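You operate a simulated robot arm through the tools that you are given. There is no shell and no other tool.

Carry out the task below with a simulated two-armed robot. There is one attempt and no reset: what you move stays moved.

JOB
Reset the red slide to about 20 cm, the black to about 70.
Fine: clamp both again.

The check looks at the end state, three seconds after you hand in, the way a careful person would. Anything else that was tipped, shoved, dropped, spilled or broken makes it a failure.

ROBOT AND FRAMES
Two 7-joint arms with two-finger parallel grippers on one trunk that stands fixed in place. Base frame: the origin is at the foot of the trunk, x ahead of it, y to its left, z up. Readings come in mm, rad, newtons and seconds.
The left shoulder is at [-82, 119, 851], the right one opposite. With the tool pointing down near the work surface each hand reaches from about 180 to 600 mm from the base axis, measured 20 degrees to its own side. Payload 3.43 kg a hand.
The tool frame of a hand sits at the grasp point between the pads (the TCP): z along the fingers, y along the line on which they close. The tips reach 30 mm beyond it. The gripper opens to 94 mm. The fingers are 28 mm wide and 10 mm thick; the gripper's body (50 by 96 mm) begins 55 mm behind the TCP.
Orientation is told as [roll, pitch, yaw] about the base's x, y, z axes, in that order, counted from this pose: with the fingers straight down and closing along the base's y, the tool's x points along the base's -x, its y along +y and its z along -z.

CONTROLS
- The arms move only by the tool nudge_tool. It takes "left_motion", "right_motion" or both (then of equal length, played together; a hand with none holds still); each is text: rows parted by semicolons, each of 7 numbers parted by spaces: the shift along the tool's x, y, z in units of 40 mm (1.0 is 40 mm), then the turn, a rotation vector about the tool's x, y, z in units of 6 degrees (1.0 is 6 degrees), then the gripper command, from -1 (shut) to 1 (fully open), values between in proportion. In form: tx ty tz rx ry rz gripper; .... A call has 1 to 20 rows; each row shifts and turns the commanded pose from where the row before left it, along the tool's axes as they then stand. A call with a number of a shift or a turn outside -1 to 1 is refused whole. A row lasts 0.2 s, in which the tool goes at most 50 mm and 0.15 rad; a call with a longer step from one row to the next is refused whole, and so is a gripper value outside its range. A pose out of reach is approached as far as the arm can. The call stops where the force on the tool passes 90 N (or 10 N more than at its start, if that is more) or the arm is blocked; 0.2 s more then pass. The fingers move at their own pace (about 153 mm/s each) and stop on an object; they squeeze with about 28 N. The grip force told is the motor's: it shows also when the fingers shut on nothing. Time passes only in rows, and 0.2 s behind the last, so rows that do not move let the fingers close. It gives the time, the measured TCP pose, the force on the tool (base axes), the opening and the grip force at its end, in the units of the frame above (readings bear some noise), with the torque about the TCP (base axes, N m) and any sound that the robot's microphone picked up, and new pictures: "show" is both (left out), scene, wrist or none (wrist: the cameras of the hands that moved).
- Cameras (640 x 400 px; columns grow to the right, rows downward): "scene" is now at [2.8, 50.2, 1546.4]; the picture's right is [0.75, -0.66, 0.00], its down [-0.57, -0.66, -0.50] and it looks along [0.33, 0.38, -0.87] (base axes); focal length 361 px, centre (320, 200). "left" rides on the left gripper at [76, -14, -103] in its tool frame; the picture's right is [0.18, 0.98, 0.00], its down [-0.75, 0.14, -0.64] and it looks along [-0.63, 0.12, 0.77] (tool axes); focal length 243 px, centre (320, 200). "right" rides on the right gripper at [76, 14, -103] in its tool frame; the picture's right is [-0.18, 0.98, 0.00], its down [-0.75, -0.14, -0.64] and it looks along [-0.63, -0.12, 0.77] (tool axes); focal length 243 px, centre (320, 200). There is no depth. A picture from a camera that has moved, and an enlarged one, comes with that camera's place and axes in the base frame and with its lens.
- move_column(by): slides the trunk up (or, below 0, down) by that many mm; the arms and the scene camera ride with it, the base frame stays. It gives what a move gives, with no picture.
- pan_tilt(pan, tilt): turns the head with the scene camera to pan (to the left, within 2.496 rad either way) and tilt (down, from -0.506 to 1.204), counted from straight ahead of the robot. It gives what a move gives, and a new picture of the scene camera.
- close_up(camera, box): a new picture of the part [left, top, right, bottom] of that camera's present view, enlarged. The clock stands still meanwhile.
- sign_off(): hands the job in; it is judged then, once.

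Nothing tells you positions but the pictures and the camera data. Unless the task says otherwise, let go and move clear before handing in.

The tools are called after ">>>" as name(argument=value, ...) on one line, values as JSON. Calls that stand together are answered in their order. nudge_tool: Moves the arms, as the interface text tells. Its arguments: {"type":"object","properties":{"left_motion":{"type":"string"},"right_motion":{"type":"string"},"show":{"type":"string","enum":["both","scene","wrist","none"]}},"required":[]} The other tools are called the same way: move_column (by) slides the trunk up or down; pan_tilt (pan, tilt) turns the head that bears the scene camera; close_up (camera, box) takes an enlarged picture of a part of a camera's view; sign_off () hands the job in.

At the start:

```text
time: 0.0
left_tcp_pos: [255.0, 381.5, 1029.6]
left_tool_rot: [-0.001, 0.0, -0.002]
left_ft_force: [1.1, 1.5, 0.8]
left_ft_torque: [-0.03, 0.01, -0.02]
left_grip_width: 94.3
left_grasp_force: 0.2
right_tcp_pos: [363.5, 8.2, 986.1]
right_tool_rot: [0.001, 0.001, 0.001]
right_ft_force: [0.7, 0.7, 0.7]
right_ft_torque: [0.01, 0.0, 0.0]
right_grip_width: 94.2
right_grasp_force: 0.1
trunk travel left (down, up): [-275.0, 60.0]
head pan, tilt: [0.855, 1.051]
```

scene: 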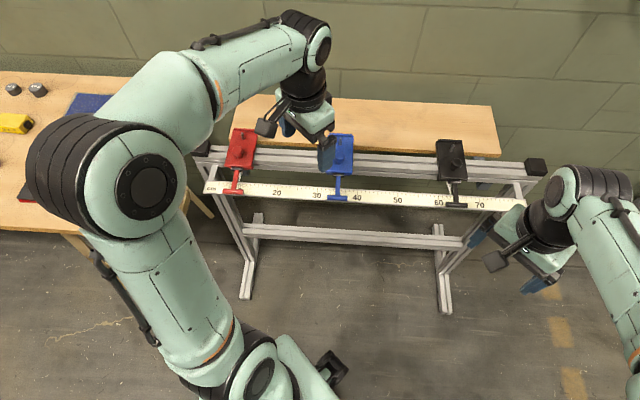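
right: 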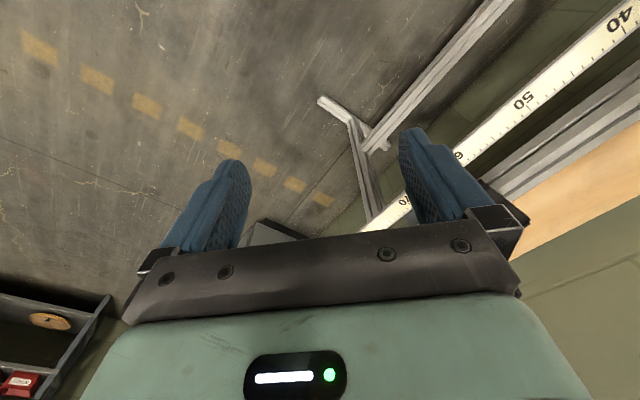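
left: 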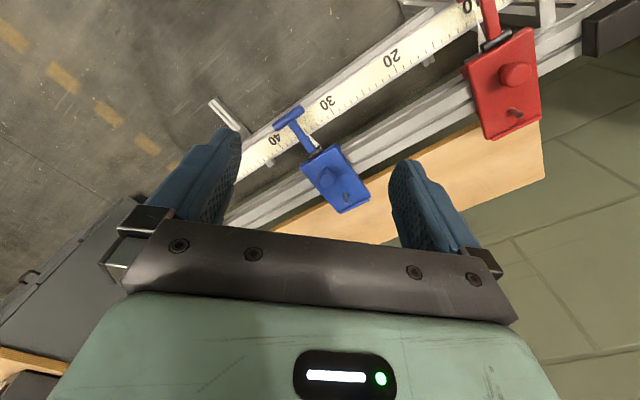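

I see a rail with a cm scale and three slides: red near 10, blue near 37 and black near 64. I'll enlarge each slide to see how the clamps work.

>>> close_up(camera="scene", box=[190, 110, 370, 222])

>>> close_up(camera="scene", box=[380, 120, 560, 232])

>>> close_up(camera="left", box=[420, 0, 600, 150])

>>> close_up(camera="left", box=[240, 80, 420, 230])

```text
3.56 times, centred on (280, 166) of scene
camera zoom: at [2.8, 50.2, 1546.4], right [0.75, -0.66, 0.0], down [-0.57, -0.66, -0.5], along [0.33, 0.38, -0.87], focal length 1284 px, centre (462, 321)
```

zoom: 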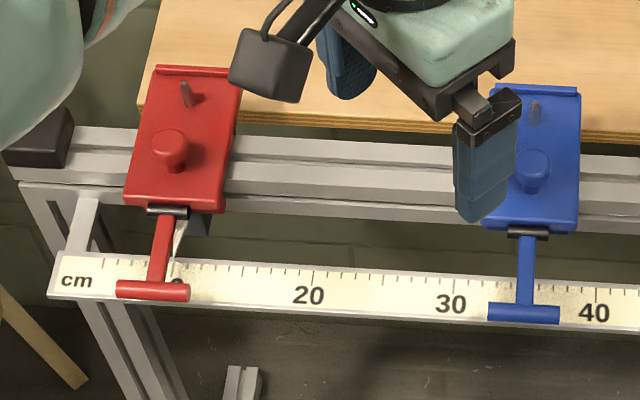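

```text
3.56 times, centred on (470, 176) of scene
camera zoom: at [2.8, 50.2, 1546.4], right [0.75, -0.66, 0.0], down [-0.57, -0.66, -0.5], along [0.33, 0.38, -0.87], focal length 1284 px, centre (-213, 285)
```

zoom: 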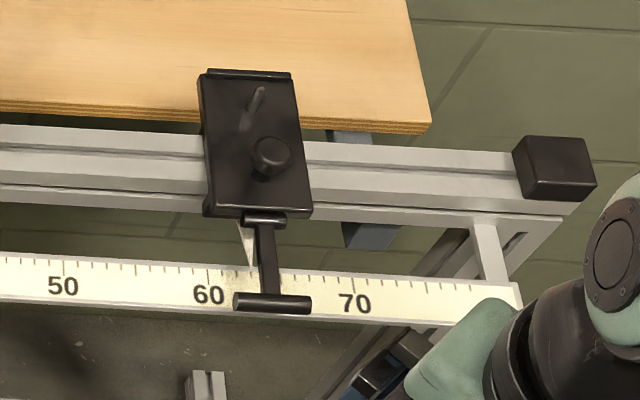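

```text
2.67 times, centred on (510, 75) of left
camera zoom: at [178.5, 368.1, 1133.3], right [-0.18, 0.98, 0.0], down [0.75, 0.14, 0.64], along [0.63, 0.12, -0.77], focal length 647 px, centre (-187, 533)
```

zoom: 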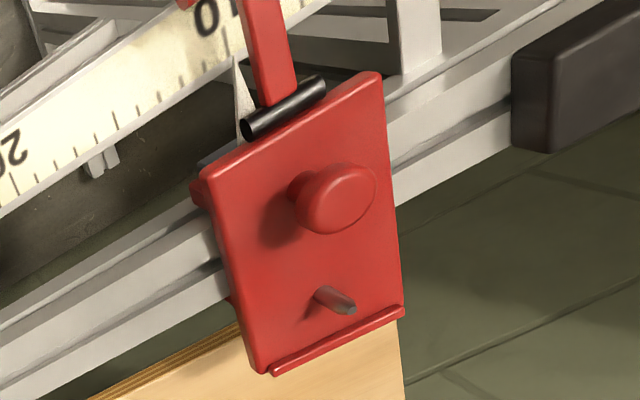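

```text
2.67 times, centred on (330, 155) of left
camera zoom: at [178.5, 368.1, 1133.3], right [-0.18, 0.98, 0.0], down [0.75, 0.14, 0.64], along [0.63, 0.12, -0.77], focal length 647 px, centre (293, 320)
```

zoom: 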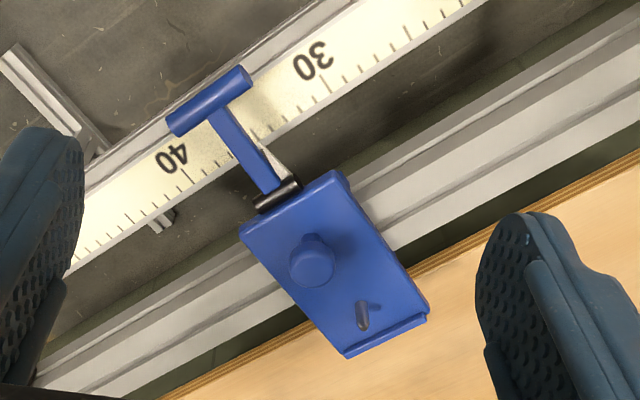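

The levers hinged in front of each slide look like the clamps: lever lying down means clamped. I place the red lever's T-bar at roughly (147, 525, 800), with the rail running at 45°. I'll turn the left hand in line with the rail and look from its wrist camera.

>>> nudge_tool(left_motion="0 0 0 0 0 0.9375 0;0 0 0 0 0 0.9375 0;0 0 0 0 0 0.9375 0;0 0 0 0 0 0.9375 0;0 0 0 0 0 0.9375 0;0 0 0 0 0 0.9375 0;0 0 0 0 0 0.9375 0;0 0 0 0 0 0.9375 0")

```text
time: 1.8
left_tcp_pos: [254.9, 381.5, 1028.4]
left_tool_rot: [0.0, 0.0, -0.788]
left_ft_force: [-0.1, 0.1, -0.2]
left_ft_torque: [0.0, -0.01, 0.02]
left_grip_width: 46.9
left_grasp_force: 0.1
right_tcp_pos: [364.0, 9.0, 987.1]
right_tool_rot: [0.0, 0.0, 0.0]
right_ft_force: [0.7, 0.4, -0.2]
right_ft_torque: [0.04, 0.02, 0.0]
right_grip_width: 94.0
right_grasp_force: 0.1
trunk travel left (down, up): [-275.0, 60.0]
head pan, tilt: [0.855, 1.051]
camera scene: at [2.8, 50.2, 1546.4], right [0.75, -0.66, 0.0], down [-0.57, -0.66, -0.5], along [0.33, 0.38, -0.87], focal length 361 px, centre (320, 200)
camera left: at [190.9, 425.6, 1133.2], right [0.57, 0.82, 0.0], down [0.63, -0.43, 0.64], along [0.53, -0.36, -0.77], focal length 243 px, centre (320, 200)
```

scene: 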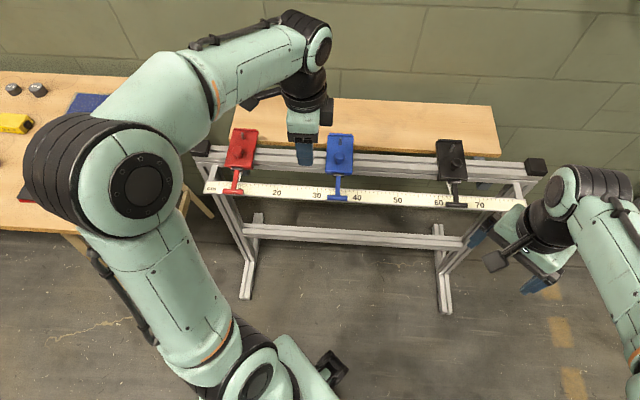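
left: 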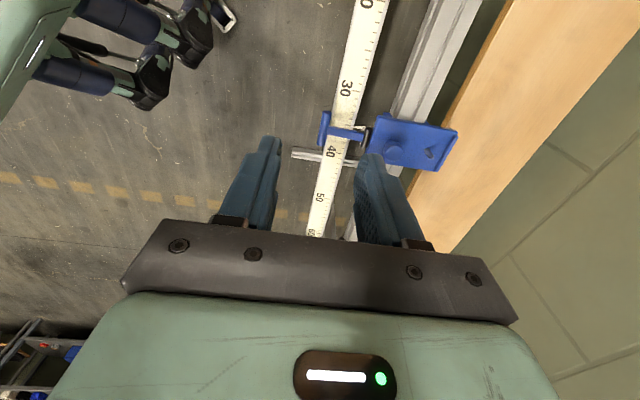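

The left wrist camera now looks along the rail. I'll enlarge the blue slide, which the wrist camera sees best, to learn the lever geometry.

>>> close_up(camera="left", box=[300, 80, 480, 192])

>>> close_up(camera="scene", box=[200, 115, 380, 227])

```text
3.56 times, centred on (390, 136) of left
camera zoom: at [190.9, 425.6, 1133.2], right [0.57, 0.82, 0.0], down [0.63, -0.43, 0.64], along [0.53, -0.36, -0.77], focal length 863 px, centre (71, 428)
```

zoom: 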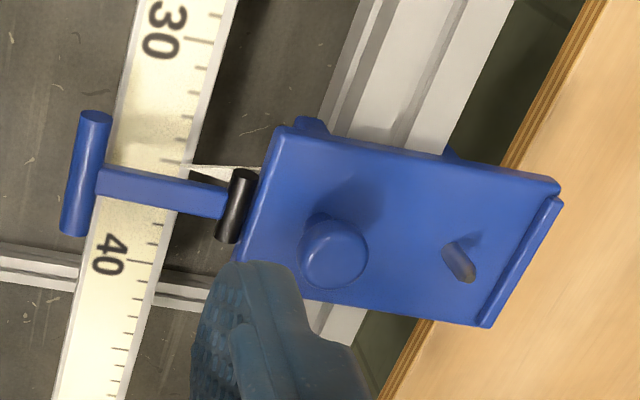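

```text
3.56 times, centred on (290, 171) of scene
camera zoom: at [2.8, 50.2, 1546.4], right [0.75, -0.66, 0.0], down [-0.57, -0.66, -0.5], along [0.33, 0.38, -0.87], focal length 1284 px, centre (427, 303)
```

zoom: 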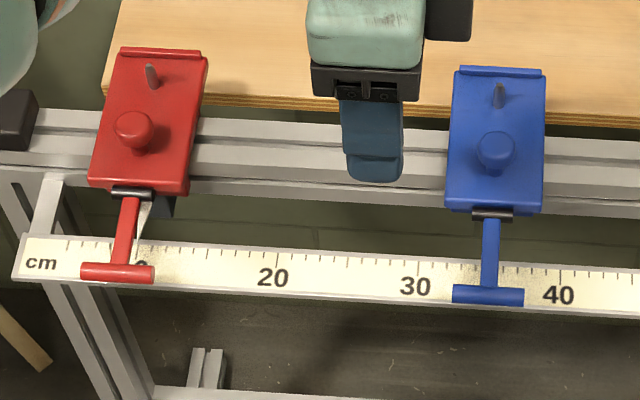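

The blue slide gives me the shape: the T-bar sits about 62 mm in front of its hinge, at z≈795 just off the front edge of the scale. I'll bring the left hand in front of the red lever, then tilt it 45° so the fingers come from the front and above.

>>> nudge_tool(left_motion="0.843 -0.243 0.283 0 0 0 0;0.843 -0.243 0.283 0 0 0 0;0.843 -0.243 0.283 0 0 0 0;0.843 -0.243 0.283 0 0 0 0;0.843 -0.243 0.283 0 0 0 0;0.843 -0.243 0.283 0 0 0 0;0 0 0 -0.9375 0 0 0;0 0 0 -0.9375 0 0 0;0 0 0 -0.9375 0 0 0;0 0 0 -0.9375 0 0 0;0 0 0 -0.9375 0 0 0;0 0 0 -0.9375 0 0 0;0 0 0 -0.9375 0 0 0;0 0 0 -0.9375 0 0 0")

```text
time: 4.8
left_tcp_pos: [72.1, 493.1, 966.6]
left_tool_rot: [0.786, -0.001, -0.786]
left_ft_force: [-0.7, 0.2, -0.2]
left_ft_torque: [-0.02, -0.01, 0.03]
left_grip_width: 47.0
left_grasp_force: 0.0
left hand out of reach, approached as far as the arm can: row 14
right_tcp_pos: [363.5, 9.3, 985.9]
right_tool_rot: [0.001, 0.0, 0.0]
right_ft_force: [0.5, 0.6, 0.4]
right_ft_torque: [0.01, 0.03, 0.0]
right_grip_width: 94.0
right_grasp_force: 0.0
trunk travel left (down, up): [-275.0, 60.0]
head pan, tilt: [0.855, 1.051]
camera scene: at [2.8, 50.6, 1546.4], right [0.75, -0.66, 0.0], down [-0.57, -0.66, -0.5], along [0.33, 0.37, -0.87], focal length 361 px, centre (320, 200)
camera left: at [-40.3, 489.0, 1030.0], right [0.36, 0.62, 0.69], down [0.28, -0.78, 0.55], along [0.89, 0.0, -0.46], focal length 243 px, centre (320, 200)
```

scene: 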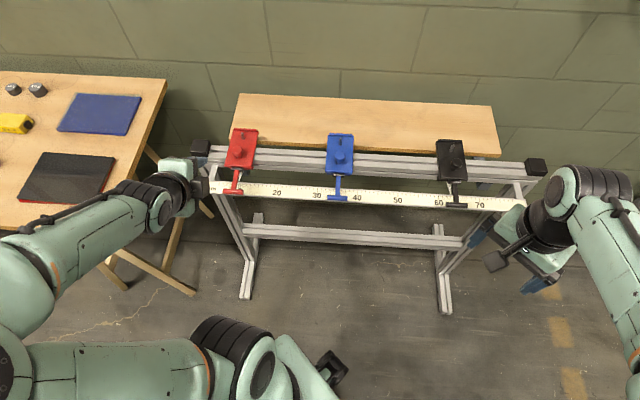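
left: 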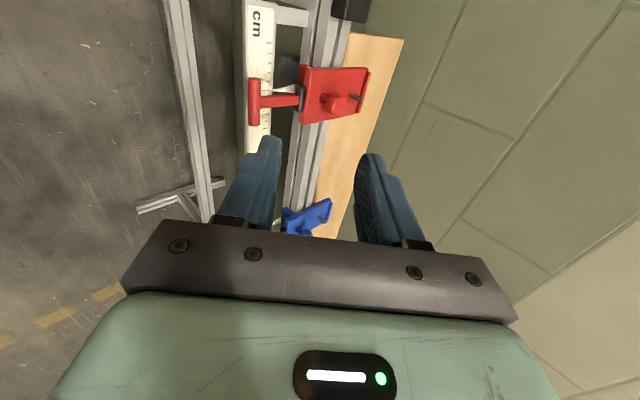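

The left arm is close to its reach limit here, but the view confirms the red T-bar at about e=-274, n=473, z=797 in rail axes. I'll lower the hand straight down in front of it to check whether the arm follows.

>>> nudge_tool(left_motion="0 -0.56 0.46 0 0 0 0;0 -0.56 0.46 0 0 0 0;0 -0.56 0.46 0 0 0 0")

```text
time: 5.6
left_tcp_pos: [69.6, 518.8, 888.9]
left_tool_rot: [0.784, 0.0, -0.786]
left_ft_force: [0.2, 0.2, 1.2]
left_ft_torque: [-0.02, 0.03, 0.02]
left_grip_width: 46.9
left_grasp_force: 0.1
left hand out of reach, approached as far as the arm can: row 1, 2, 3
right_tcp_pos: [363.4, 10.2, 986.7]
right_tool_rot: [0.0, -0.001, -0.001]
right_ft_force: [0.1, -0.2, -0.2]
right_ft_torque: [-0.02, -0.02, 0.02]
right_grip_width: 94.1
right_grasp_force: 0.0
trunk travel left (down, up): [-275.0, 60.0]
head pan, tilt: [0.855, 1.051]
camera scene: at [3.6, 51.1, 1546.4], right [0.75, -0.66, 0.0], down [-0.57, -0.66, -0.5], along [0.33, 0.37, -0.87], focal length 361 px, centre (320, 200)
camera left: at [-43.5, 515.4, 952.2], right [0.36, 0.62, 0.69], down [0.28, -0.78, 0.55], along [0.89, 0.0, -0.46], focal length 243 px, centre (320, 200)
```

scene: 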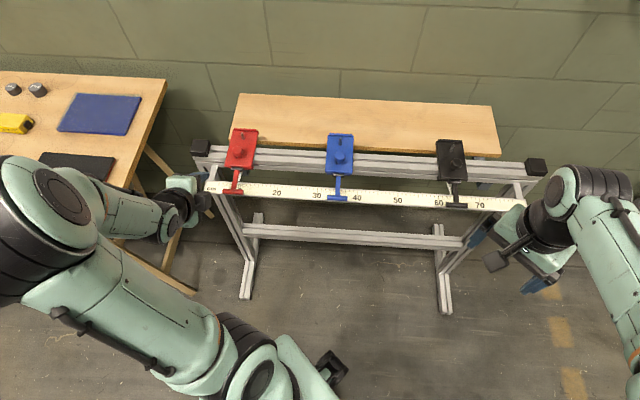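
left: 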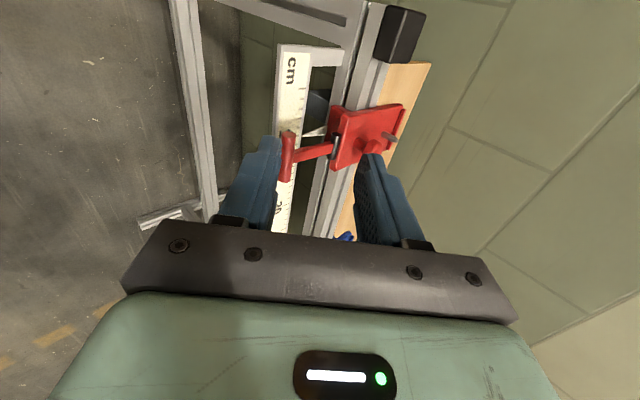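

That tilt folds the arm too tightly, and it drifts from the commanded pose. I'll go back up and use a gentler tilt of about 20°.

>>> nudge_tool(left_motion="0 0.56 -0.46 0 0 0 0;0 0.56 -0.46 0 0 0 0;0 0.56 -0.46 0 0 0 0;0 0 0 0.8333 0 0 0;0 0 0 0.8333 0 0 0;0 0 0 0.8333 0 0 0;0 0 0 0.8333 0 0 0;0 0 0 0.8334 0 0 0", show="scene")

```text
time: 7.4
left_tcp_pos: [76.1, 525.5, 975.9]
left_tool_rot: [0.345, 0.0, -0.783]
left_ft_force: [-0.5, 0.2, -0.8]
left_ft_torque: [-0.01, 0.0, -0.01]
left_grip_width: 47.0
left_grasp_force: 0.2
right_tcp_pos: [363.4, 10.0, 985.4]
right_tool_rot: [0.0, 0.0, 0.0]
right_ft_force: [-0.6, 0.5, 0.3]
right_ft_torque: [0.02, 0.01, -0.01]
right_grip_width: 93.9
right_grasp_force: 0.0
trunk travel left (down, up): [-275.0, 60.0]
head pan, tilt: [0.855, 1.051]
camera scene: at [3.2, 50.4, 1546.4], right [0.75, -0.66, 0.0], down [-0.57, -0.66, -0.5], along [0.33, 0.37, -0.87], focal length 361 px, centre (320, 200)
```

scene: 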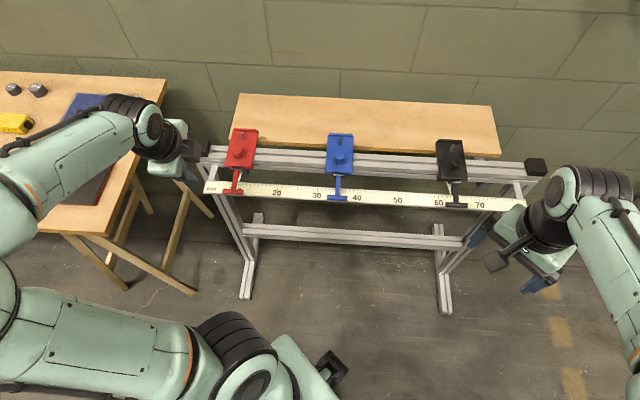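

The gentler tilt works and the pose reads cleanly. I'll bring the hand to a pre-grasp point just above and in front of the red T-bar, left of its stem.

>>> nudge_tool(left_motion="-0.2 -0.135 0.785 0 0 0 0;-0.2 -0.135 0.785 0 0 0 0;-0.2 -0.135 0.785 0 0 0 0")

>>> close_up(camera="left", box=[220, 40, 420, 165])

>>> close_up(camera="scene", box=[150, 105, 310, 205])

```text
time: 8.2
left_tcp_pos: [107.1, 520.7, 880.7]
left_tool_rot: [0.351, 0.001, -0.783]
left_ft_force: [0.3, -1.3, -0.1]
left_ft_torque: [-0.02, 0.0, 0.04]
left_grip_width: 46.8
left_grasp_force: 0.2
right_tcp_pos: [363.1, 9.3, 984.7]
right_tool_rot: [-0.001, 0.0, -0.001]
right_ft_force: [-0.1, -0.3, 0.4]
right_ft_torque: [-0.03, 0.02, 0.01]
right_grip_width: 94.0
right_grasp_force: 0.0
trunk travel left (down, up): [-275.0, 60.0]
head pan, tilt: [0.855, 1.051]
camera scene: at [3.7, 50.6, 1546.4], right [0.75, -0.66, 0.0], down [-0.57, -0.66, -0.5], along [0.33, 0.37, -0.87], focal length 361 px, centre (320, 200)
camera left: at [18.8, 540.6, 973.3], right [0.52, 0.78, 0.34], down [0.47, -0.59, 0.65], along [0.71, -0.18, -0.68], focal length 243 px, centre (320, 200)
```

scene: 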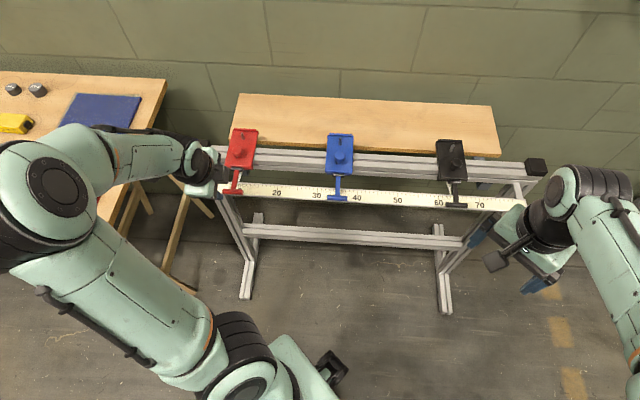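
left: 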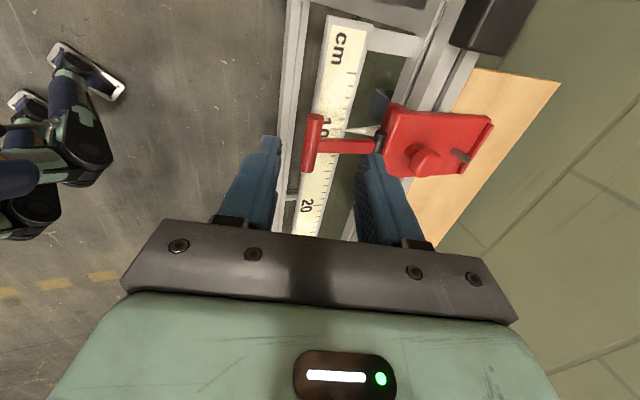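

```text
3.20 times, centred on (320, 102) of left
camera zoom: at [18.8, 540.6, 973.3], right [0.52, 0.78, 0.34], down [0.47, -0.59, 0.65], along [0.71, -0.18, -0.68], focal length 776 px, centre (320, 512)
```

zoom: 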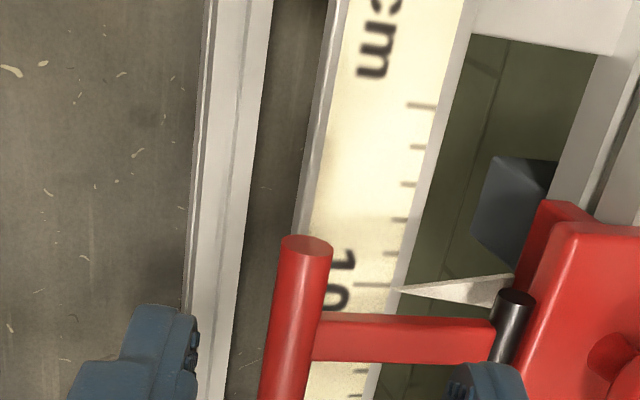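

```text
4.00 times, centred on (230, 155) of scene
camera zoom: at [3.7, 50.6, 1546.4], right [0.75, -0.66, 0.0], down [-0.57, -0.66, -0.5], along [0.33, 0.37, -0.87], focal length 1444 px, centre (680, 380)
```

zoom: 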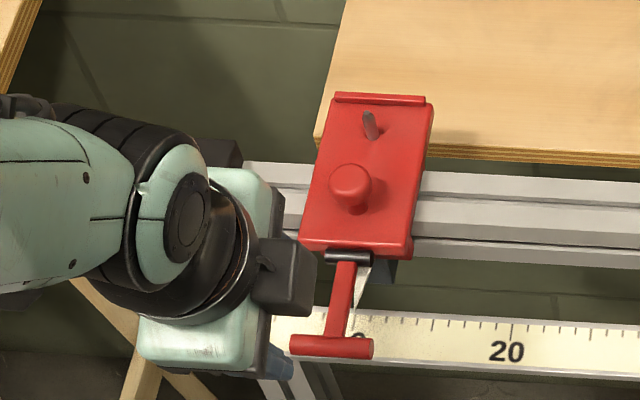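

The red T-bar runs from e≈-296 to -245 with its stem at -270, and the fingers are lined up left of the stem. I'll descend along the tool axis around the bar.

>>> nudge_tool(left_motion="0 -0.02 0.593 0 0 0 0;0 -0.02 0.593 0 0 0 0;0 -0.02 0.593 0 0 0 0")

>>> close_up(camera="left", box=[220, 90, 420, 215])

```text
time: 9.1
left_tcp_pos: [121.0, 535.9, 828.1]
left_tool_rot: [0.378, 0.02, -0.788]
left_ft_force: [-35.4, -44.2, 112.6]
left_ft_torque: [0.5, -2.69, -0.64]
left_grip_width: 41.1
left_grasp_force: 0.0
right_tcp_pos: [360.8, -1.3, 989.8]
right_tool_rot: [0.011, -0.006, -0.001]
right_ft_force: [-0.2, 0.1, -0.4]
right_ft_torque: [0.01, 0.03, 0.01]
right_grip_width: 94.2
right_grasp_force: 0.2
trunk travel left (down, up): [-275.0, 60.0]
head pan, tilt: [0.855, 1.051]
stopped in row 3 (left hand): the force on the tool passed its limit at 117 N (the readings are from after the stop); the commanded pose is now the measured one
camera scene: at [-3.9, 34.0, 1547.8], right [0.76, -0.66, 0.0], down [-0.57, -0.65, -0.51], along [0.33, 0.38, -0.86], focal length 361 px, centre (320, 200)
camera left: at [32.3, 552.0, 920.5], right [0.52, 0.77, 0.37], down [0.46, -0.62, 0.63], along [0.71, -0.16, -0.68], focal length 243 px, centre (320, 200)
```

scene: 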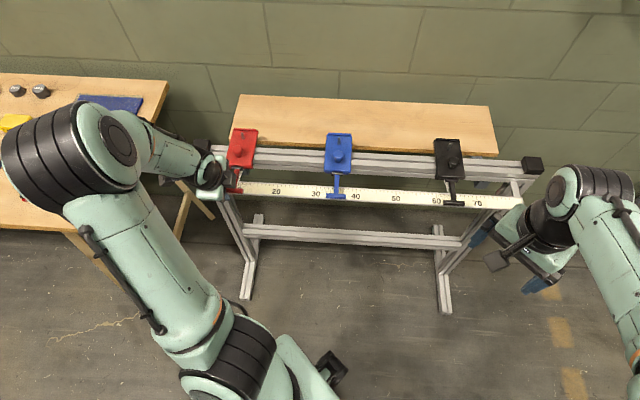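
left: 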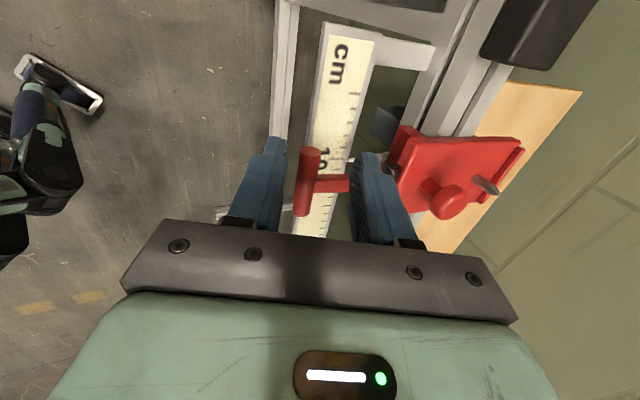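

```text
3.20 times, centred on (320, 152) of left
camera zoom: at [32.3, 552.0, 920.5], right [0.52, 0.77, 0.37], down [0.46, -0.62, 0.63], along [0.71, -0.16, -0.68], focal length 776 px, centre (320, 352)
```

zoom: 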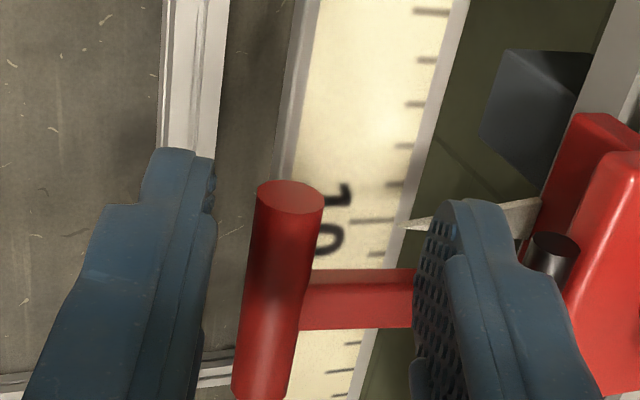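

The fingers hit something at 117 N. The force and torque place the contact at the rear finger's inner corner on the lever stem, which is wider than I judged (edge near e=-282). I'll back off, shift about 7 mm away from the stem and check.

>>> nudge_tool(left_motion="0 0 -0.5 0 0 0 0;0.175 0 0 0 0 0 0;0 0 0 0 0 0 0", show="wrist")

>>> close_up(camera="left", box=[220, 70, 420, 195])

>>> close_up(camera="scene", box=[170, 105, 330, 205])

```text
time: 9.9
left_tcp_pos: [112.3, 544.0, 835.8]
left_tool_rot: [0.362, 0.007, -0.786]
left_ft_force: [-0.7, 0.8, 0.1]
left_ft_torque: [-0.04, -0.03, -0.05]
left_grip_width: 46.9
left_grasp_force: 0.0
right_tcp_pos: [364.0, 9.4, 987.0]
right_tool_rot: [0.0, -0.003, -0.002]
right_ft_force: [0.3, 0.7, -0.9]
right_ft_torque: [0.01, -0.02, -0.02]
right_grip_width: 94.3
right_grasp_force: 0.1
trunk travel left (down, up): [-275.0, 60.0]
head pan, tilt: [0.855, 1.051]
camera left: at [23.2, 561.5, 927.7], right [0.52, 0.78, 0.35], down [0.47, -0.6, 0.64], along [0.71, -0.17, -0.68], focal length 243 px, centre (320, 200)
```

left: 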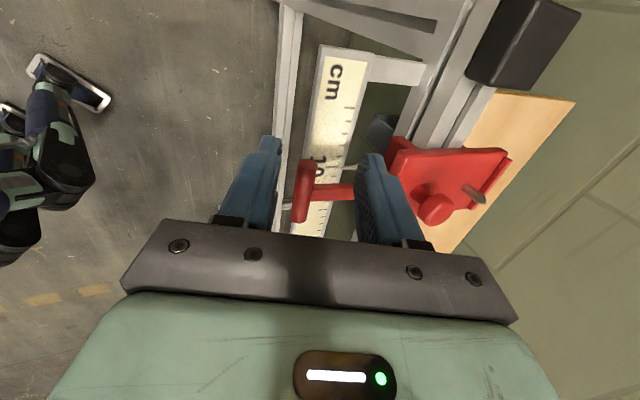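

```text
3.20 times, centred on (320, 132) of left
camera zoom: at [23.2, 561.5, 927.7], right [0.52, 0.78, 0.35], down [0.47, -0.6, 0.64], along [0.71, -0.17, -0.68], focal length 776 px, centre (320, 416)
```

zoom: 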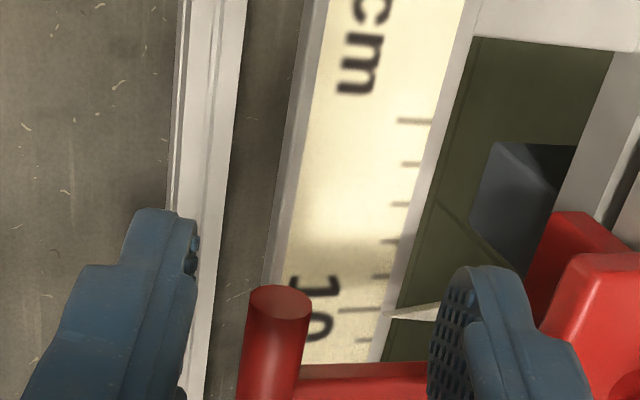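

```text
4.00 times, centred on (250, 155) of scene
camera zoom: at [3.3, 51.5, 1546.2], right [0.76, -0.66, 0.0], down [-0.57, -0.66, -0.5], along [0.33, 0.37, -0.87], focal length 1444 px, centre (600, 380)
```

zoom: 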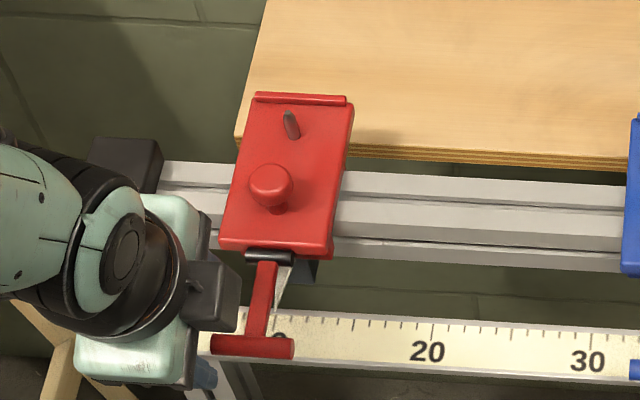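

Contact is cleared, the pointer still reads about 10, and the hand is now a bit too far left. I'll shift back 7 mm, descend with a narrower opening and check.

>>> nudge_tool(left_motion="-0.17 0 0 0 0 0 -0.2;0 -0.09 0.26 0 0 0 -0.2;0 -0.09 0.26 0 0 0 -0.2", show="wrist")

>>> close_up(camera="left", box=[220, 90, 420, 215])

```text
time: 10.7
left_tcp_pos: [116.8, 536.8, 814.3]
left_tool_rot: [0.362, 0.008, -0.786]
left_ft_force: [-0.8, -0.5, -0.2]
left_ft_torque: [0.02, -0.04, 0.04]
left_grip_width: 37.5
left_grasp_force: 0.1
right_tcp_pos: [364.2, 7.4, 987.6]
right_tool_rot: [0.0, -0.003, -0.003]
right_ft_force: [0.5, 0.6, 0.7]
right_ft_torque: [-0.02, 0.03, -0.02]
right_grip_width: 94.2
right_grasp_force: 0.1
trunk travel left (down, up): [-275.0, 60.0]
head pan, tilt: [0.855, 1.051]
camera left: at [28.2, 555.8, 907.4], right [0.52, 0.78, 0.35], down [0.47, -0.6, 0.64], along [0.71, -0.17, -0.68], focal length 243 px, centre (320, 200)
```

left: 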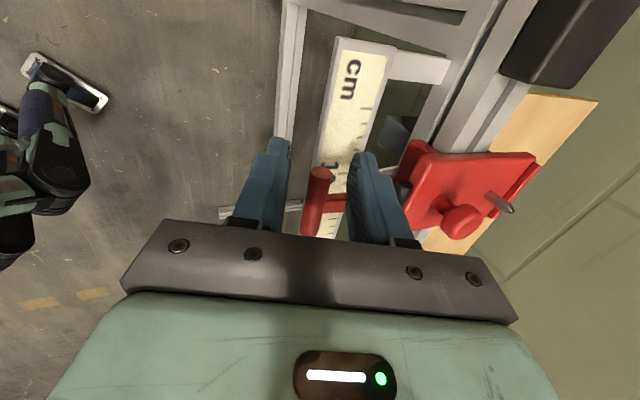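

```text
3.20 times, centred on (320, 152) of left
camera zoom: at [28.2, 555.8, 907.4], right [0.52, 0.78, 0.35], down [0.47, -0.6, 0.64], along [0.71, -0.17, -0.68], focal length 776 px, centre (320, 352)
```

zoom: 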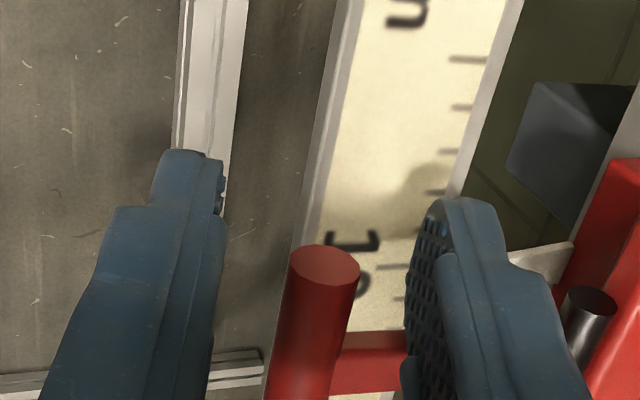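

The fingers now straddle the end of the red T-bar with no contact force. I'll close on it.

>>> nudge_tool(left_motion="0 0 0 0 0 0 -1;0 0 0 0 0 0 -1;0 0 0 0 0 0 -1", show="wrist")

>>> close_up(camera="left", box=[220, 90, 420, 215])

```text
time: 11.5
left_tcp_pos: [117.1, 537.6, 815.0]
left_tool_rot: [0.363, 0.008, -0.784]
left_ft_force: [2.2, 4.9, 3.2]
left_ft_torque: [0.05, -0.04, 0.15]
left_grip_width: 12.1
left_grasp_force: 45.6
right_tcp_pos: [363.8, 8.1, 987.6]
right_tool_rot: [0.002, -0.002, -0.004]
right_ft_force: [0.6, -0.7, 0.1]
right_ft_torque: [-0.02, -0.03, 0.02]
right_grip_width: 93.9
right_grasp_force: 0.2
trunk travel left (down, up): [-275.0, 60.0]
head pan, tilt: [0.855, 1.051]
camera left: at [28.5, 556.2, 907.7], right [0.52, 0.78, 0.35], down [0.47, -0.6, 0.64], along [0.71, -0.17, -0.68], focal length 243 px, centre (320, 200)
```

left: 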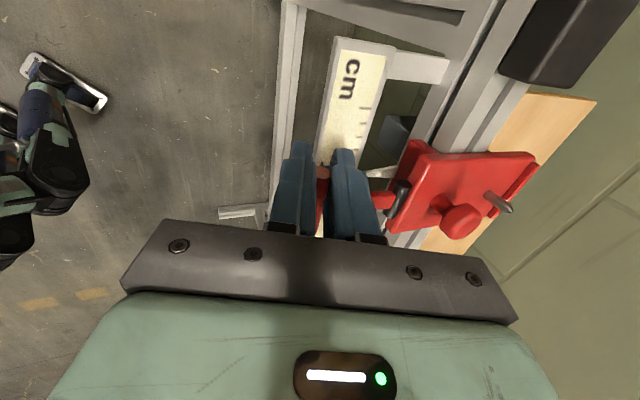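

```text
3.20 times, centred on (320, 152) of left
camera zoom: at [28.5, 556.2, 907.7], right [0.52, 0.78, 0.35], down [0.47, -0.6, 0.64], along [0.71, -0.17, -0.68], focal length 776 px, centre (320, 352)
```

zoom: 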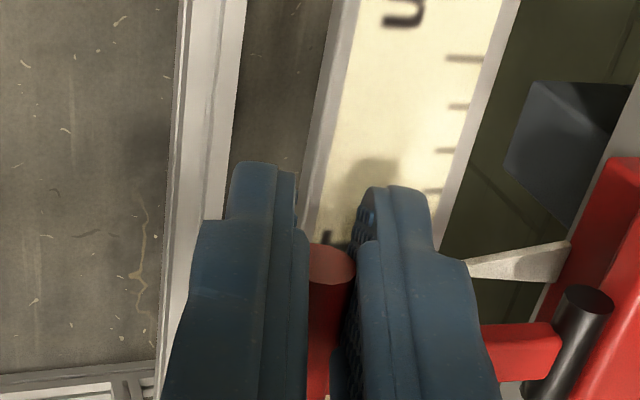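

The bar is gripped at 12 mm. I'll lift it a little along its arc and feel the resistance.

>>> nudge_tool(left_motion="0 0.1 -0.26 0 0 0 -1;0 0.13 -0.24 0 0 0 -1", show="wrist")

>>> close_up(camera="left", box=[220, 90, 420, 215])

```text
time: 12.1
left_tcp_pos: [118.9, 538.7, 835.8]
left_tool_rot: [0.36, 0.008, -0.787]
left_ft_force: [-1.1, 4.3, -4.2]
left_ft_torque: [-0.22, 0.0, 0.02]
left_grip_width: 12.0
left_grasp_force: 45.4
right_tcp_pos: [364.3, 8.5, 986.9]
right_tool_rot: [0.0, -0.002, -0.001]
right_ft_force: [0.2, 0.8, 0.5]
right_ft_torque: [-0.01, 0.03, -0.03]
right_grip_width: 94.0
right_grasp_force: 0.1
trunk travel left (down, up): [-275.0, 60.0]
head pan, tilt: [0.855, 1.051]
camera left: at [29.5, 557.1, 928.5], right [0.52, 0.78, 0.35], down [0.47, -0.6, 0.64], along [0.71, -0.17, -0.68], focal length 243 px, centre (320, 200)
```

left: 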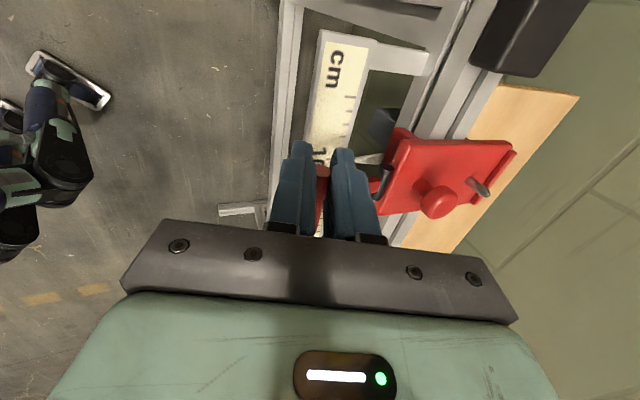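

```text
3.20 times, centred on (320, 152) of left
camera zoom: at [29.5, 557.1, 928.5], right [0.52, 0.78, 0.35], down [0.47, -0.6, 0.64], along [0.71, -0.17, -0.68], focal length 776 px, centre (320, 352)
```

zoom: 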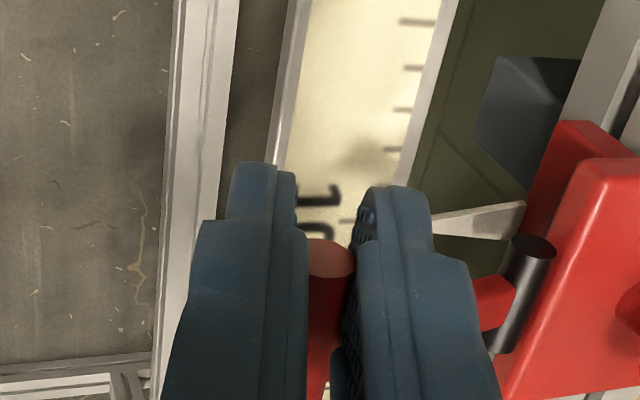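

The lever moves easily. I'll carry on around the arc to about 80°.

>>> nudge_tool(left_motion="0 0.277 -0.297 0 0 0 -1;0 0.344 -0.213 0 0 0 -1;0 0.387 -0.12 0 0 0 -1;0 0.406 -0.014 0 0 0 -1")

>>> close_up(camera="left", box=[220, 70, 420, 195])

>>> close_up(camera="scene", box=[170, 105, 330, 205])

```text
time: 13.1
left_tcp_pos: [145.2, 563.6, 878.8]
left_tool_rot: [0.349, 0.009, -0.784]
left_ft_force: [-19.1, -20.9, -13.8]
left_ft_torque: [-0.12, 0.72, 0.0]
left_grip_width: 11.9
left_grasp_force: 45.1
right_tcp_pos: [362.2, 7.7, 986.5]
right_tool_rot: [0.004, -0.002, -0.003]
right_ft_force: [-0.5, 0.1, 0.9]
right_ft_torque: [0.0, 0.01, 0.02]
right_grip_width: 94.2
right_grasp_force: 0.1
trunk travel left (down, up): [-275.0, 60.0]
head pan, tilt: [0.855, 1.051]
camera scene: at [0.5, 48.8, 1546.1], right [0.75, -0.66, 0.0], down [-0.57, -0.65, -0.5], along [0.33, 0.38, -0.87], focal length 361 px, centre (320, 200)
camera left: at [58.3, 583.5, 972.5], right [0.52, 0.78, 0.34], down [0.48, -0.6, 0.65], along [0.71, -0.18, -0.69], focal length 243 px, centre (320, 200)
```

scene: 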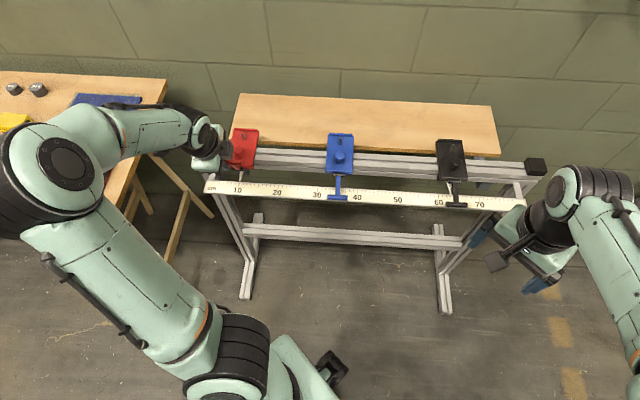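
left: 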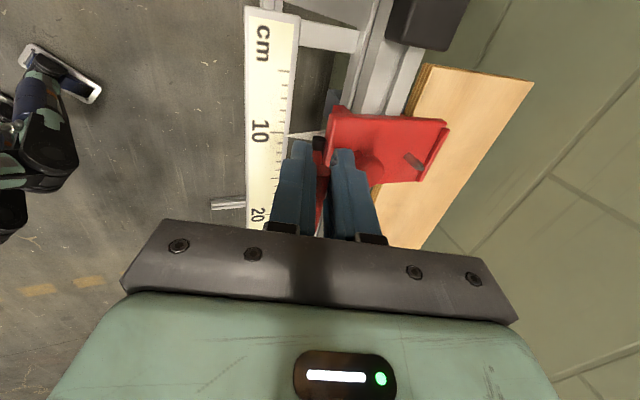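

```text
3.20 times, centred on (320, 132) of left
camera zoom: at [58.3, 583.5, 972.5], right [0.52, 0.78, 0.34], down [0.48, -0.6, 0.65], along [0.71, -0.18, -0.69], focal length 776 px, centre (320, 416)
```

zoom: 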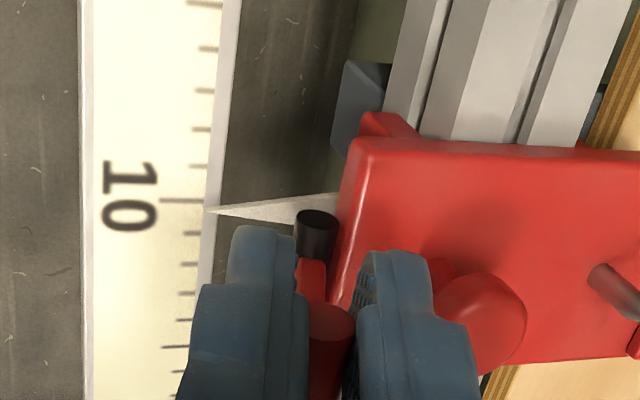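

```text
4.00 times, centred on (250, 155) of scene
camera zoom: at [0.5, 48.8, 1546.1], right [0.75, -0.66, 0.0], down [-0.57, -0.65, -0.5], along [0.33, 0.38, -0.87], focal length 1444 px, centre (600, 380)
```

zoom: 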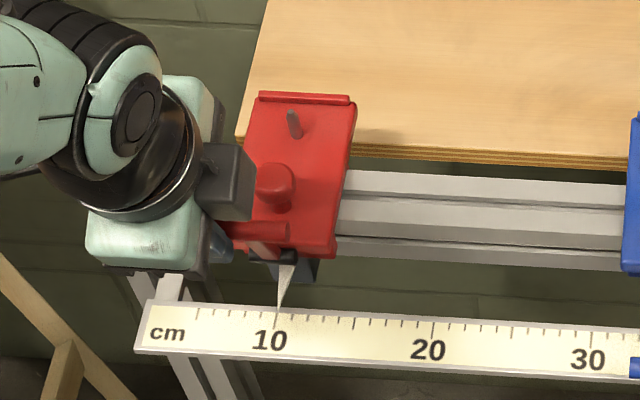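

The lever is at about 66° and now pushes back at right angles to itself, which reads as its end stop. I'll ease off slightly, then push 20 mm toward higher numbers via the stem and see whether the slide follows.

>>> nudge_tool(left_motion="0 -0.1 0 0 0 0 -1;-0.15 0 0 0 0 0 -1;-0.2 0 0 0 0 0 -1;-0.15 0 0 0 0 0 -1")

>>> close_up(camera="scene", box=[170, 105, 330, 205])

>>> close_up(camera="left", box=[220, 70, 420, 195])

```text
time: 14.1
left_tcp_pos: [160.5, 548.5, 877.7]
left_tool_rot: [0.359, 0.01, -0.784]
left_ft_force: [-17.9, -15.9, -5.7]
left_ft_torque: [-0.15, 0.4, 0.0]
left_grip_width: 12.2
left_grasp_force: 44.8
right_tcp_pos: [362.6, 7.8, 987.7]
right_tool_rot: [0.002, -0.005, -0.002]
right_ft_force: [-1.3, -0.3, 1.0]
right_ft_torque: [0.0, -0.01, -0.03]
right_grip_width: 94.0
right_grasp_force: 0.0
trunk travel left (down, up): [-275.0, 60.0]
head pan, tilt: [0.855, 1.051]
camera scene: at [0.6, 48.6, 1546.4], right [0.75, -0.66, 0.0], down [-0.57, -0.65, -0.5], along [0.33, 0.38, -0.87], focal length 361 px, centre (320, 200)
camera left: at [71.8, 568.8, 972.1], right [0.52, 0.78, 0.35], down [0.47, -0.6, 0.64], along [0.71, -0.17, -0.68], focal length 243 px, centre (320, 200)
```

scene: 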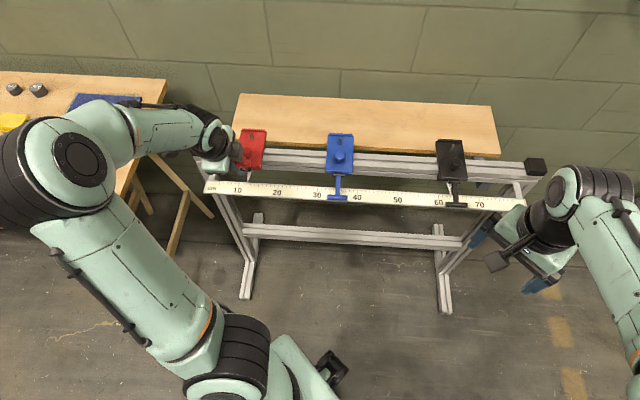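
left: 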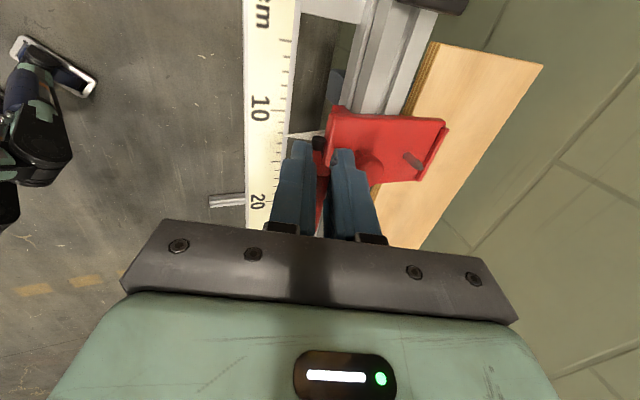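

```text
4.00 times, centred on (250, 155) of scene
camera zoom: at [0.6, 48.6, 1546.4], right [0.75, -0.66, 0.0], down [-0.57, -0.65, -0.5], along [0.33, 0.38, -0.87], focal length 1444 px, centre (600, 380)
```

zoom: 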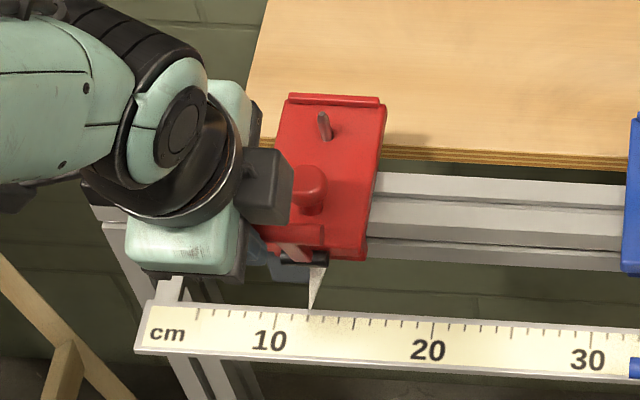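

```text
3.20 times, centred on (320, 132) of left
camera zoom: at [71.8, 568.8, 972.1], right [0.52, 0.78, 0.35], down [0.47, -0.6, 0.64], along [0.71, -0.17, -0.68], focal length 776 px, centre (320, 416)
```

zoom: 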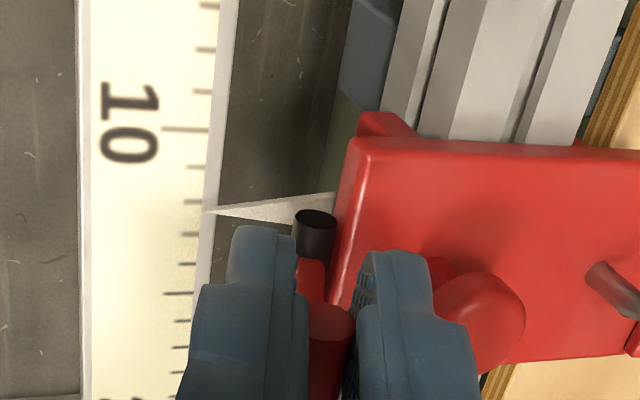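

The slide follows: its pointer moved from about 10.1 to 12.3, in step with the hand. I'll push a further 73 mm and then fine-tune.

>>> nudge_tool(left_motion="0 -0.08 0 0 0 0 -1;-0.2 0 0 0 0 0 -1;-0.35 0 0 0 0 0 -1;-0.35 0 0 0 0 0 -1;-0.35 0 0 0 0 0 -1;-0.35 0 0 0 0 0 -1;-0.225 0 0 0 0 0 -1;0 0 0 0 0 0 -1")

>>> close_up(camera="scene", box=[190, 105, 350, 205])

>>> close_up(camera="left", box=[220, 70, 420, 195])

```text
time: 15.9
left_tcp_pos: [212.9, 497.1, 878.6]
left_tool_rot: [0.366, 0.008, -0.787]
left_ft_force: [-13.5, -14.1, 12.2]
left_ft_torque: [-0.16, 0.19, 0.02]
left_grip_width: 12.0
left_grasp_force: 45.1
right_tcp_pos: [362.7, 5.7, 986.6]
right_tool_rot: [0.001, -0.003, -0.001]
right_ft_force: [-0.3, 0.2, 0.3]
right_ft_torque: [0.0, 0.01, 0.02]
right_grip_width: 94.5
right_grasp_force: 0.0
trunk travel left (down, up): [-275.0, 60.0]
head pan, tilt: [0.855, 1.051]
camera scene: at [0.6, 47.3, 1546.5], right [0.75, -0.66, 0.0], down [-0.57, -0.65, -0.5], along [0.33, 0.38, -0.87], focal length 361 px, centre (320, 200)
camera left: at [123.5, 515.6, 971.4], right [0.52, 0.78, 0.35], down [0.47, -0.61, 0.64], along [0.71, -0.17, -0.68], focal length 243 px, centre (320, 200)
```

scene: 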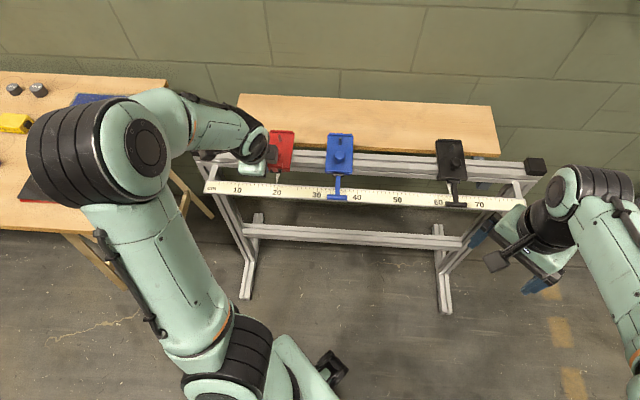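
left: 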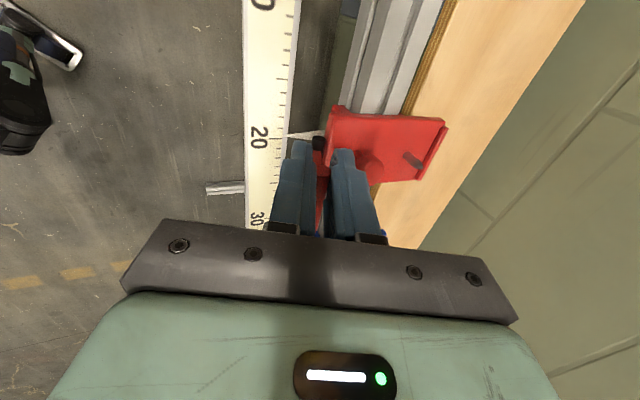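

```text
4.00 times, centred on (270, 155) of scene
camera zoom: at [0.6, 47.3, 1546.5], right [0.75, -0.66, 0.0], down [-0.57, -0.65, -0.5], along [0.33, 0.38, -0.87], focal length 1444 px, centre (520, 380)
```

zoom: 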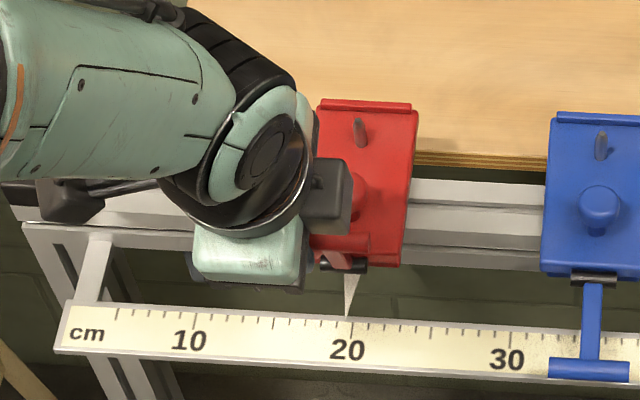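

```text
3.20 times, centred on (320, 132) of left
camera zoom: at [123.5, 515.6, 971.4], right [0.52, 0.78, 0.35], down [0.47, -0.61, 0.64], along [0.71, -0.17, -0.68], focal length 776 px, centre (320, 416)
```

zoom: 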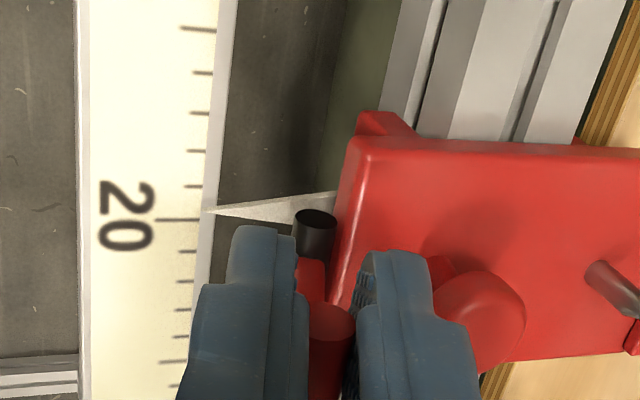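

The pointer reads about 19.7. I'll nudge 3 mm further and then bring the lever back down along its arc.

>>> nudge_tool(left_motion="-0.08 0 0 0 0 0 -1;0 0 0 0 0 0 -1;0 -0.427 0.086 0 0 0 -1;0 -0.364 0.187 0 0 0 -1;0 -0.302 0.272 0 0 0 -1;0 -0.224 0.343 0 0 0 -1;0 -0.1 0.267 0 0 0 -1;0 0 0 0 0 0 -1")

>>> close_up(camera="scene", box=[190, 105, 350, 205])

>>> close_up(camera="left", box=[220, 90, 420, 215])

```text
time: 17.7
left_tcp_pos: [187.5, 468.7, 814.1]
left_tool_rot: [0.361, 0.009, -0.789]
left_ft_force: [4.9, -9.3, -0.6]
left_ft_torque: [-0.42, -0.44, -0.18]
left_grip_width: 12.2
left_grasp_force: 45.4
right_tcp_pos: [364.0, 7.9, 986.5]
right_tool_rot: [0.0, -0.003, -0.002]
right_ft_force: [0.3, -0.7, 0.7]
right_ft_torque: [0.02, 0.01, 0.03]
right_grip_width: 94.0
right_grasp_force: 0.1
trunk travel left (down, up): [-275.0, 60.0]
head pan, tilt: [0.855, 1.051]
camera scene: at [3.4, 49.2, 1546.4], right [0.75, -0.66, 0.0], down [-0.57, -0.65, -0.5], along [0.33, 0.38, -0.87], focal length 361 px, centre (320, 200)
camera left: at [99.3, 487.9, 906.8], right [0.52, 0.78, 0.35], down [0.47, -0.61, 0.64], along [0.71, -0.17, -0.68], focal length 243 px, centre (320, 200)
```

scene: 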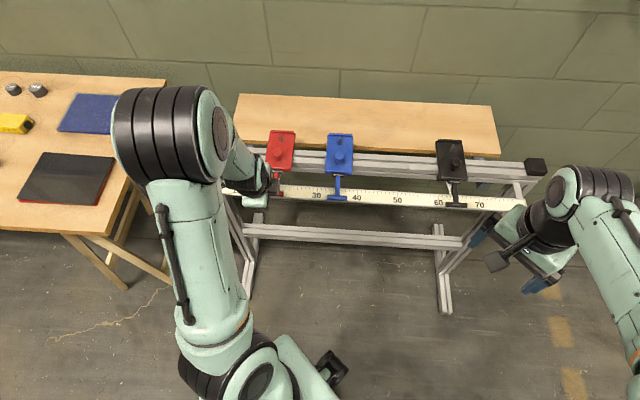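
left: 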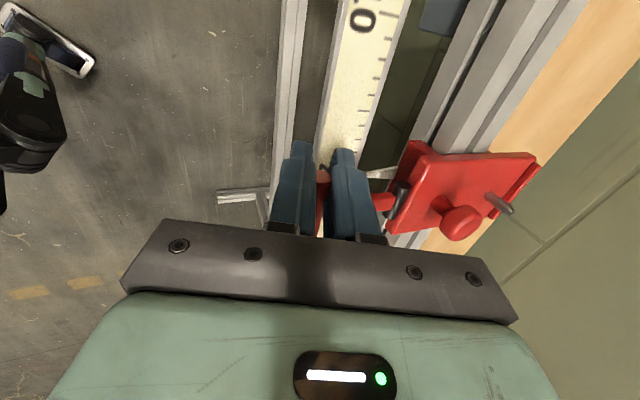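

```text
4.00 times, centred on (270, 155) of scene
camera zoom: at [3.4, 49.2, 1546.4], right [0.75, -0.66, 0.0], down [-0.57, -0.65, -0.5], along [0.33, 0.38, -0.87], focal length 1444 px, centre (520, 380)
```

zoom: 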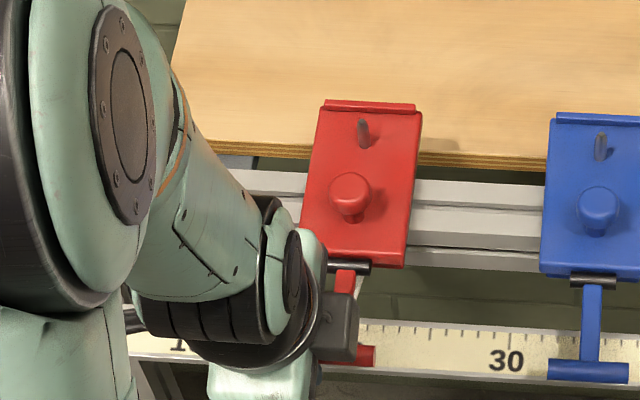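

```text
3.20 times, centred on (320, 152) of left
camera zoom: at [99.3, 487.9, 906.8], right [0.52, 0.78, 0.35], down [0.47, -0.61, 0.64], along [0.71, -0.17, -0.68], focal length 776 px, centre (320, 352)
```

zoom: 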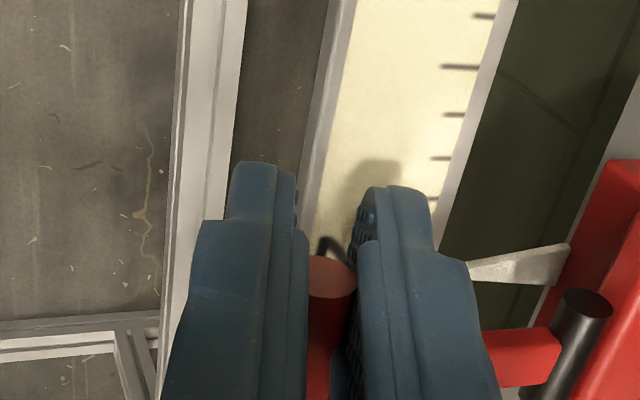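

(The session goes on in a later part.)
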